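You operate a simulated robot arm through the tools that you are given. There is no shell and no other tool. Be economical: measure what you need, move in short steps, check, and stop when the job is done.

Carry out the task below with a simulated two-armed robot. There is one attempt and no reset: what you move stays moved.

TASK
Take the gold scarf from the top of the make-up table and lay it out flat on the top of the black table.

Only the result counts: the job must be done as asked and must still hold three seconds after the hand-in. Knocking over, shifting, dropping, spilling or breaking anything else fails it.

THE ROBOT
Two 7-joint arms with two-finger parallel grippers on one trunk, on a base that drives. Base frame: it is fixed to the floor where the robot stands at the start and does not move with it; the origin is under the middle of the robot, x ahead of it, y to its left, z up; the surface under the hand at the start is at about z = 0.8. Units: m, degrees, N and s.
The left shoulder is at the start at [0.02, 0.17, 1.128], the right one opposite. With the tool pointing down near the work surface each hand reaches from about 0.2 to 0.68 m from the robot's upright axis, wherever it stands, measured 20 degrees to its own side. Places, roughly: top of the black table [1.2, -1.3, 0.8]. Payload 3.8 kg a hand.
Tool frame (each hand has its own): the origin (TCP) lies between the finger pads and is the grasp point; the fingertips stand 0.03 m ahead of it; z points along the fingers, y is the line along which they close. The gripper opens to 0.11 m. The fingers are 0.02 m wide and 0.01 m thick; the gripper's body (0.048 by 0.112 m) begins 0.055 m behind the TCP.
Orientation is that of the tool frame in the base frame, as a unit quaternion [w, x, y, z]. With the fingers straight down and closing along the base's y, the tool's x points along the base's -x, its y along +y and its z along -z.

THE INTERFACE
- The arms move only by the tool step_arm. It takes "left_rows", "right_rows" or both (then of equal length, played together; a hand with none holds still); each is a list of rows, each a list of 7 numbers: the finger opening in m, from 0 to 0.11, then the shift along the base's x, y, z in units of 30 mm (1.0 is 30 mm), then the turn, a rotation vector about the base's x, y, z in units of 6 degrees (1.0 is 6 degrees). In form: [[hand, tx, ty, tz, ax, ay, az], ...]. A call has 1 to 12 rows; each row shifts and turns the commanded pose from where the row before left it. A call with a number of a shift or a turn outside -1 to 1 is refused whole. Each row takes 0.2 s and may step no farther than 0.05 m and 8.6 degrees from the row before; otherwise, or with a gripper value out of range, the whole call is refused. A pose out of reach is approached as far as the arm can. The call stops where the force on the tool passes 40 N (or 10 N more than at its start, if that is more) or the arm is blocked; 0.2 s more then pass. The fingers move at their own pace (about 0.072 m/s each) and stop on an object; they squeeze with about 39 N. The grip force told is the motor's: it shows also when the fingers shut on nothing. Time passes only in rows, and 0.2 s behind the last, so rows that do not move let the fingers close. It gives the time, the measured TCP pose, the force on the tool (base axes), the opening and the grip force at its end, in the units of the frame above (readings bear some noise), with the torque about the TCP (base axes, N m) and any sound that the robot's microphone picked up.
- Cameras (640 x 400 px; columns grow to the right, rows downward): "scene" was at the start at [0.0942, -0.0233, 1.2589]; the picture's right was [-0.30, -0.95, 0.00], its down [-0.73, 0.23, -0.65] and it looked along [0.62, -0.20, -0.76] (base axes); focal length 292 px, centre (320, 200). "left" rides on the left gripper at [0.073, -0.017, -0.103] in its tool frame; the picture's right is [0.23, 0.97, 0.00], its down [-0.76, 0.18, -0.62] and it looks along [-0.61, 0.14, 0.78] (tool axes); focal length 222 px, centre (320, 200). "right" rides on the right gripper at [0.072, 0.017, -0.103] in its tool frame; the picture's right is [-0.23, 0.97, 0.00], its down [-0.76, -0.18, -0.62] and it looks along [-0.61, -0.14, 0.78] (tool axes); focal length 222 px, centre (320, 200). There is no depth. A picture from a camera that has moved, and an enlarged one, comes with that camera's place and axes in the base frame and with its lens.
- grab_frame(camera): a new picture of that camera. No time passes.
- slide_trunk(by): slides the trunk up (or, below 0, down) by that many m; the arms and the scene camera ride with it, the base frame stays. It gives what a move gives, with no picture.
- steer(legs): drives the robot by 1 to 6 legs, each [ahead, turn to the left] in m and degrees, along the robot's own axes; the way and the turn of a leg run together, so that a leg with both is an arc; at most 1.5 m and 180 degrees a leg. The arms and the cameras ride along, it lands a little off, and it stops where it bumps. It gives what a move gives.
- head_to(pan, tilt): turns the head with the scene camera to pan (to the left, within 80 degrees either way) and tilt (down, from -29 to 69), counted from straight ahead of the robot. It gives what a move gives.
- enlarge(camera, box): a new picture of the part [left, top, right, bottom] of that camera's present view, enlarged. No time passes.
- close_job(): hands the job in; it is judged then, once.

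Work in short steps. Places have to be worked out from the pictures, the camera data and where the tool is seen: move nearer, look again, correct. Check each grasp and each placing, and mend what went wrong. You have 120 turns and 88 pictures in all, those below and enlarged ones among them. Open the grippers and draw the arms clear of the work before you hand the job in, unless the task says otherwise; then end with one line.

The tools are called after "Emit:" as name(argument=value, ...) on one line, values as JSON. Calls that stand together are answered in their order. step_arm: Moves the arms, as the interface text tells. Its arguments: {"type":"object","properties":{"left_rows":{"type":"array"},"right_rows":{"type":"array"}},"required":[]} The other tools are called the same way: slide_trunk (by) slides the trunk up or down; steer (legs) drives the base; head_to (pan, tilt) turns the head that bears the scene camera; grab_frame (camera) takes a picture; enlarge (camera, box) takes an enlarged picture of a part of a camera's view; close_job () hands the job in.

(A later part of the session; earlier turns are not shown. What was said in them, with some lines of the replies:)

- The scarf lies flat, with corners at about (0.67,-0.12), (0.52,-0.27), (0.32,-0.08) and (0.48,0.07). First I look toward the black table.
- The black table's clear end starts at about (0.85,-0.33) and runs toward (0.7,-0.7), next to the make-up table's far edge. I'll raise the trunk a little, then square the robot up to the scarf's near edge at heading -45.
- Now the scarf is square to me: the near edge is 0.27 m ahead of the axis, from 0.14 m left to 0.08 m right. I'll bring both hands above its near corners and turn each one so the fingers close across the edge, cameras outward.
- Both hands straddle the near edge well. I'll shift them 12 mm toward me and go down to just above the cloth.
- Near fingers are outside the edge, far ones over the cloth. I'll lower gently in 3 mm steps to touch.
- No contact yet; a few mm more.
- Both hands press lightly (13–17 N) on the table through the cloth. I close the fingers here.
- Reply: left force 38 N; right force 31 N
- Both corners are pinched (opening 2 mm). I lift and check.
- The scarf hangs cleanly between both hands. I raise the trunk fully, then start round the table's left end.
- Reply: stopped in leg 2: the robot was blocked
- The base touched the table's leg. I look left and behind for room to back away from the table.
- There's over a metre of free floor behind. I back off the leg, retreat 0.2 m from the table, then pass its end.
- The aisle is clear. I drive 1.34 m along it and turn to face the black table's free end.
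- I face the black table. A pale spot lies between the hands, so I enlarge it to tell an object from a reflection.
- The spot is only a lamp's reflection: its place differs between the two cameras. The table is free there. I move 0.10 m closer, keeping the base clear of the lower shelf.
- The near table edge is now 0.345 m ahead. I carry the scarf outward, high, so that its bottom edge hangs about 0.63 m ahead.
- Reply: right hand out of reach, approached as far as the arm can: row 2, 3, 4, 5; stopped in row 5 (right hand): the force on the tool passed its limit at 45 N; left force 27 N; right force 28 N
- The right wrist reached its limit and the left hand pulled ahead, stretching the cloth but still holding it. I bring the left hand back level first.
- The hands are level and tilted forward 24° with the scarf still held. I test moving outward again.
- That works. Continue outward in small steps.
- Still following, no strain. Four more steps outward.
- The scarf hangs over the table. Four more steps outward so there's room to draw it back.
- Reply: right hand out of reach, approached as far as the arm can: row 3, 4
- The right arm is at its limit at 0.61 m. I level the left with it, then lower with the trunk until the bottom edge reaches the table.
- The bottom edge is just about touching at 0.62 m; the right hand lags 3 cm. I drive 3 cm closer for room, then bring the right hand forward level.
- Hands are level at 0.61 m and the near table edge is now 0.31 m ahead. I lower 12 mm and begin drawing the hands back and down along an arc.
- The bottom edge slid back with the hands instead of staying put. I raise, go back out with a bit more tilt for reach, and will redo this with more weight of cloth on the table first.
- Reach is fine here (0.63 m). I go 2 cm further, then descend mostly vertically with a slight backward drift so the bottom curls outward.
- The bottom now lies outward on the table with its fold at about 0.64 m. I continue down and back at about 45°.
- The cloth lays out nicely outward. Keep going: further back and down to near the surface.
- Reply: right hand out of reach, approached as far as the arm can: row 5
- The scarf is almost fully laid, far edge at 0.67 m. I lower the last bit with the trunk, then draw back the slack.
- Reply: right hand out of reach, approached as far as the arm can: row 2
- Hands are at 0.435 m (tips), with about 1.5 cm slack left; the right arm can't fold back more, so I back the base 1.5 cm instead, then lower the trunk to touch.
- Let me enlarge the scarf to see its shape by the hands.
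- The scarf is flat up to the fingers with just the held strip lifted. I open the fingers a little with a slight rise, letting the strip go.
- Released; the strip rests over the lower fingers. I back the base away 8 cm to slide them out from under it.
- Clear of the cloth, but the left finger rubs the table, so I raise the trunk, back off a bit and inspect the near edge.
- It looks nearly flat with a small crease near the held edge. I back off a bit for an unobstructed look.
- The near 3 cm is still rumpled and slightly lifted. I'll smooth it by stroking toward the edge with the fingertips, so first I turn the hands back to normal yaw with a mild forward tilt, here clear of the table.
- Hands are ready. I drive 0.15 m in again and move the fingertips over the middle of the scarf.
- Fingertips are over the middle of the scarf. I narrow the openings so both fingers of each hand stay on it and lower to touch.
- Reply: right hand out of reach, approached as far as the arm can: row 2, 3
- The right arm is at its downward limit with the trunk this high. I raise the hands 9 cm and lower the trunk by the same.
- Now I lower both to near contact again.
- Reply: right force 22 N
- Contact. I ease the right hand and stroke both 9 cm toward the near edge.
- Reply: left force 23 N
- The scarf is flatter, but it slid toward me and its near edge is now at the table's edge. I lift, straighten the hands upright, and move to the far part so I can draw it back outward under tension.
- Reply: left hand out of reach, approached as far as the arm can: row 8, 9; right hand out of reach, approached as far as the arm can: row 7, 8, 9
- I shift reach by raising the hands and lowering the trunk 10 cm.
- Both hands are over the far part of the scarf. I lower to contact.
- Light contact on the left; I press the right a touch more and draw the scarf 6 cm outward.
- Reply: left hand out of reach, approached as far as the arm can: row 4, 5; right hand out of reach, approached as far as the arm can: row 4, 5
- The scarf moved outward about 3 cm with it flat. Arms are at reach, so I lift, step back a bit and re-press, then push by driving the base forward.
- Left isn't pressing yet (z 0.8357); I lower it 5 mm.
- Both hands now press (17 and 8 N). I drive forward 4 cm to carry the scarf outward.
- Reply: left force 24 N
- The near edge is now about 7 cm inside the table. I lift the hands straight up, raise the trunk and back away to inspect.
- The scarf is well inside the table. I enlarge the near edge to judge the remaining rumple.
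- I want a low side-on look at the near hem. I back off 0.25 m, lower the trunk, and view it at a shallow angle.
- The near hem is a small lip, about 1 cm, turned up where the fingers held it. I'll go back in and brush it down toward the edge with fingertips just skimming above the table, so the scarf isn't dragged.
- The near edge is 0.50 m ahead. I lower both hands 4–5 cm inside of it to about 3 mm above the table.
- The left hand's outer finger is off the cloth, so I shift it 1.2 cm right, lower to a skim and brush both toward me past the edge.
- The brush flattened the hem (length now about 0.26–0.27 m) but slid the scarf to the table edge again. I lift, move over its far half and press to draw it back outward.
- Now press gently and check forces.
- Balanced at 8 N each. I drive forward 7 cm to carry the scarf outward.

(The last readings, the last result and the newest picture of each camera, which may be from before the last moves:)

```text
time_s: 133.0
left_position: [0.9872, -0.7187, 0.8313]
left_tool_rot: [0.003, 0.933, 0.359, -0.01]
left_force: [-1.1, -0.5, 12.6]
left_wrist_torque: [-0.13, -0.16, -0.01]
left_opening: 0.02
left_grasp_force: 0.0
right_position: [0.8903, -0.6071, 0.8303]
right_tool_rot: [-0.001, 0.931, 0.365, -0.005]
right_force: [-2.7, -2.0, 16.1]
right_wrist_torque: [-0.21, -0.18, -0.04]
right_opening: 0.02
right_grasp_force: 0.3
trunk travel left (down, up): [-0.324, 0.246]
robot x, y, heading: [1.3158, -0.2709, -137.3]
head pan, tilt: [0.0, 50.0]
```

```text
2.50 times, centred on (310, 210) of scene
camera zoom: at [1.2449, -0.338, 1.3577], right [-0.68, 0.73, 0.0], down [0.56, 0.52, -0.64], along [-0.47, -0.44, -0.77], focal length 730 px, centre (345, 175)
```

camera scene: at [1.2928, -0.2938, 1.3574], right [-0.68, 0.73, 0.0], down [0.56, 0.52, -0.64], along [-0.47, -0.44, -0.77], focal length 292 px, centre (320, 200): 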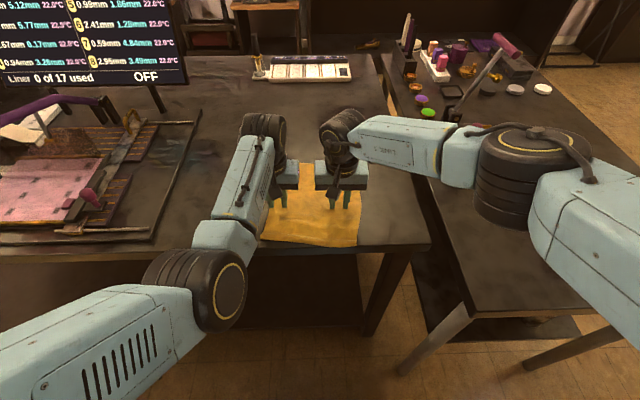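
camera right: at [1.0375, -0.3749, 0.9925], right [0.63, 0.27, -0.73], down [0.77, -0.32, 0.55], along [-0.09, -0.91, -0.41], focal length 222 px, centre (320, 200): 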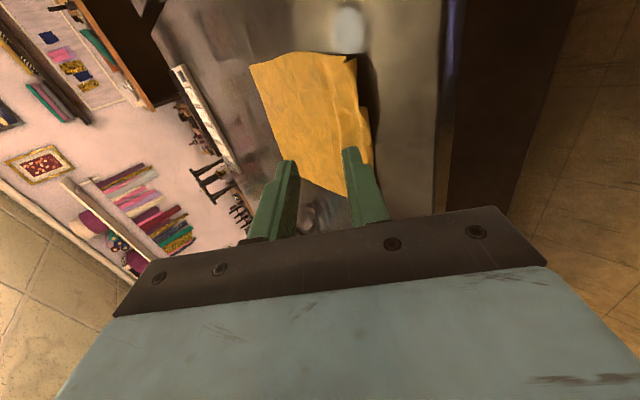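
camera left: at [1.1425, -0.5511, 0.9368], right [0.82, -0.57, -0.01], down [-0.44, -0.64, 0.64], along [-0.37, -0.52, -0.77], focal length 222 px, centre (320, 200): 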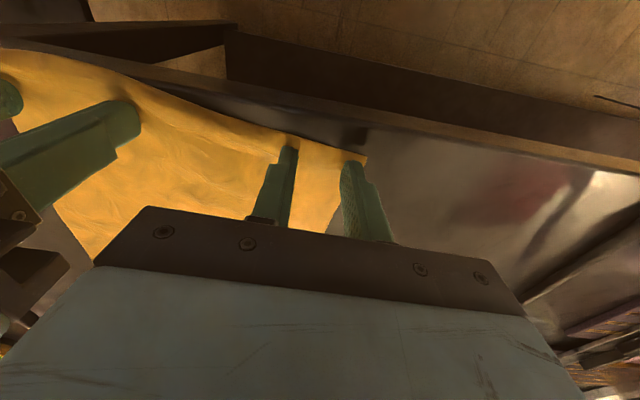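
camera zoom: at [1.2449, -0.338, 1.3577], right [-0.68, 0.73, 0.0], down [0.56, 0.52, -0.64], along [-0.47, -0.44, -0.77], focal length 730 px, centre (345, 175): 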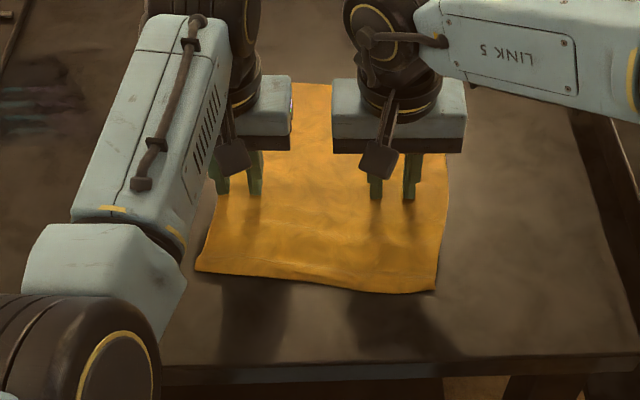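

The scarf is back about 6 cm inside the edge and looks flat. I lift the hands straight up and withdraw.

Emit:
step_arm(left_rows=[[0.02, 0, 0, 0.5, 0, 0, 0], [0.02, 0, 0, 1, 0, 0, 0], [0.02, 0, 0, 1, 0, 0, 0], [0.02, 0, 0, 1, 0, 0, 0]], right_rows=[[0.02, 0, 0, 0.5, 0, 0, 0], [0.02, 0, 0, 1, 0, 0, 0], [0.02, 0, 0, 1, 0, 0, 0], [0.02, 0, 0, 1, 0, 0, 0]])

Emit:
slide_trunk(by=0.2)

Emit:
steer(legs=[[-0.4, 0]])

Emit:
head_to(pan=0, tilt=38)

Emit:
grab_frame(camera="scene")

```text
time_s: 134.0
left_position: [0.9873, -0.7189, 0.9369]
left_tool_rot: [0.002, 0.933, 0.359, -0.009]
left_force: [1.3, -0.4, 0.2]
left_wrist_torque: [0.0, 0.03, 0.01]
left_opening: 0.0201
left_grasp_force: 0.1
right_position: [0.8883, -0.6074, 0.9381]
right_tool_rot: [-0.002, 0.931, 0.366, -0.005]
right_force: [0.3, 0.9, 0.3]
right_wrist_torque: [-0.03, -0.01, 0.01]
right_opening: 0.0199
right_grasp_force: 0.0
trunk travel left (down, up): [-0.324, 0.246]
robot x, y, heading: [1.3148, -0.2732, -137.1]
head pan, tilt: [0.0, 50.0]
```

```text
time_s: 136.1
left_position: [0.9869, -0.7184, 1.1338]
left_tool_rot: [0.002, 0.933, 0.359, -0.008]
left_force: [0.9, -0.2, -0.6]
left_wrist_torque: [0.0, -0.02, 0.02]
left_opening: 0.0201
left_grasp_force: 0.0
right_position: [0.8892, -0.6071, 1.1374]
right_tool_rot: [-0.002, 0.931, 0.365, -0.004]
right_force: [-0.3, -0.4, -0.7]
right_wrist_torque: [-0.01, 0.02, 0.03]
right_opening: 0.0201
right_grasp_force: 0.1
trunk travel left (down, up): [-0.524, 0.046]
robot x, y, heading: [1.317, -0.2744, -137.1]
head pan, tilt: [0.0, 50.0]
```

```text
time_s: 138.6
left_position: [1.279, -0.4466, 1.1355]
left_tool_rot: [0.002, 0.934, 0.357, -0.01]
left_force: [0.5, -0.3, 0.4]
left_wrist_torque: [-0.01, -0.01, -0.01]
left_opening: 0.02
left_grasp_force: 0.0
right_position: [1.1803, -0.3334, 1.1382]
right_tool_rot: [-0.002, 0.932, 0.362, -0.005]
right_force: [-0.8, 0.0, -0.4]
right_wrist_torque: [-0.02, 0.0, 0.01]
right_opening: 0.0199
right_grasp_force: 0.1
trunk travel left (down, up): [-0.524, 0.046]
robot x, y, heading: [1.6082, -0.0006, -137.5]
head pan, tilt: [0.0, 50.0]
```

```text
time_s: 139.4
left_position: [1.2771, -0.4454, 1.1346]
left_tool_rot: [0.003, 0.934, 0.357, -0.01]
left_force: [0.3, -0.5, -0.6]
left_wrist_torque: [0.03, 0.05, 0.0]
left_opening: 0.0199
left_grasp_force: 0.1
right_position: [1.1806, -0.3339, 1.1377]
right_tool_rot: [-0.002, 0.932, 0.363, -0.004]
right_force: [1.2, 0.1, -0.2]
right_wrist_torque: [0.02, 0.01, 0.01]
right_opening: 0.0199
right_grasp_force: 0.1
trunk travel left (down, up): [-0.524, 0.046]
robot x, y, heading: [1.6133, 0.0012, -137.7]
head pan, tilt: [0.0, 38.0]
```

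```text
9 pictures are left
camera scene: at [1.5303, -0.0737, 1.5746], right [-0.68, 0.74, 0.0], down [0.45, 0.42, -0.79], along [-0.58, -0.53, -0.62], focal length 292 px, centre (320, 200)
```

scene: 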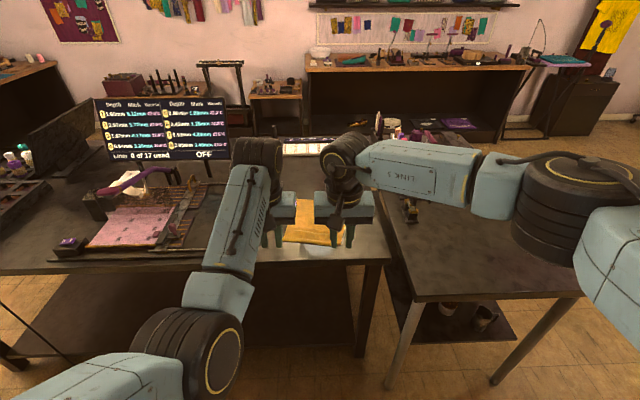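

Hands are clear of the table, so I lower the trunk for an unobstructed low view.

Emit:
slide_trunk(by=-0.38)

Emit:
head_to(pan=0, tilt=22)

Emit:
enlarge(camera="scene", box=[250, 180, 390, 260])

```text
time_s: 143.0
left_position: [1.2779, -0.4456, 0.7552]
left_tool_rot: [0.003, 0.934, 0.357, -0.01]
left_force: [0.2, -0.7, -0.4]
left_wrist_torque: [0.0, -0.04, 0.02]
left_opening: 0.02
left_grasp_force: 0.0
right_position: [1.1813, -0.3325, 0.7574]
right_tool_rot: [-0.002, 0.932, 0.362, -0.004]
right_force: [0.6, -0.9, 0.8]
right_wrist_torque: [0.01, 0.0, 0.03]
right_opening: 0.0201
right_grasp_force: 0.1
trunk travel left (down, up): [-0.144, 0.426]
robot x, y, heading: [1.6108, -0.0011, -137.7]
head pan, tilt: [0.0, 38.0]
```

```text
time_s: 143.8
left_position: [1.2781, -0.4461, 0.7547]
left_tool_rot: [0.003, 0.934, 0.356, -0.008]
left_force: [-0.7, -1.4, -0.3]
left_wrist_torque: [0.01, 0.02, -0.03]
left_opening: 0.0199
left_grasp_force: 0.1
right_position: [1.1815, -0.3343, 0.7575]
right_tool_rot: [-0.002, 0.932, 0.363, -0.005]
right_force: [-0.4, -0.6, -1.3]
right_wrist_torque: [0.03, 0.01, -0.02]
right_opening: 0.0202
right_grasp_force: 0.0
trunk travel left (down, up): [-0.144, 0.426]
robot x, y, heading: [1.6072, -0.0021, -137.7]
head pan, tilt: [0.0, 22.0]
```

```text
4.57 times, centred on (320, 220) of scene
camera zoom: at [1.5257, -0.078, 1.2197], right [-0.68, 0.74, 0.0], down [0.28, 0.25, -0.93], along [-0.68, -0.63, -0.38], focal length 1334 px, centre (320, 109)
```

zoom: 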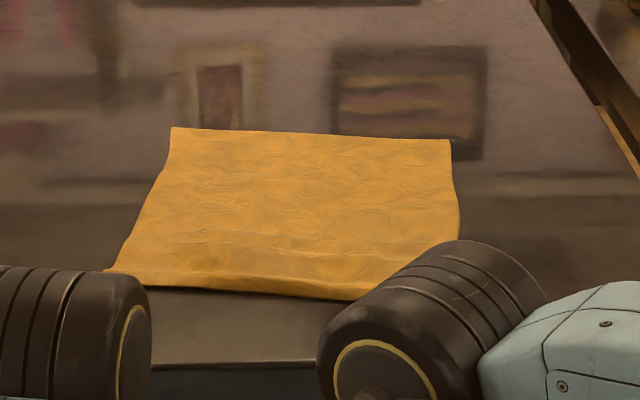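

The scarf now lies flat, fully on the black table, with only slight ripples at the near hem. The hands are clear; I open the grippers and finish.

Emit:
step_arm(left_rows=[[0.1, 0, 0, 0, 0, 0, 0], [0.1, 0, 0, 0, 0, 0, 0], [0.1, 0, 0, 0, 0, 0, 0], [0.1, 0, 0, 0, 0, 0, 0]], right_rows=[[0.08, 0, 0, 0, 0, 0, 0], [0.08, 0, 0, 0, 0, 0, 0], [0.08, 0, 0, 0, 0, 0, 0], [0.08, 0, 0, 0, 0, 0, 0]])

Emit:
close_job()

```text
time_s: 144.8
left_position: [1.2788, -0.4457, 0.7556]
left_tool_rot: [0.002, 0.934, 0.357, -0.009]
left_force: [-0.7, 0.1, -0.2]
left_wrist_torque: [0.01, 0.0, 0.03]
left_opening: 0.1002
left_grasp_force: 0.0
right_position: [1.1811, -0.3334, 0.7583]
right_tool_rot: [-0.002, 0.932, 0.362, -0.004]
right_force: [0.5, -0.6, -0.2]
right_wrist_torque: [0.0, -0.01, 0.01]
right_opening: 0.0801
right_grasp_force: 0.0
trunk travel left (down, up): [-0.144, 0.426]
robot x, y, heading: [1.6108, -0.0032, -137.5]
head pan, tilt: [0.0, 22.0]
```

```text
The job is handed in.
```

The gold scarf is spread out on the black table, about 6 cm inside the near edge and flat except for slight ripples along the near hem; on the way the base bumped a make-up table leg once, but I saw nothing else moved.
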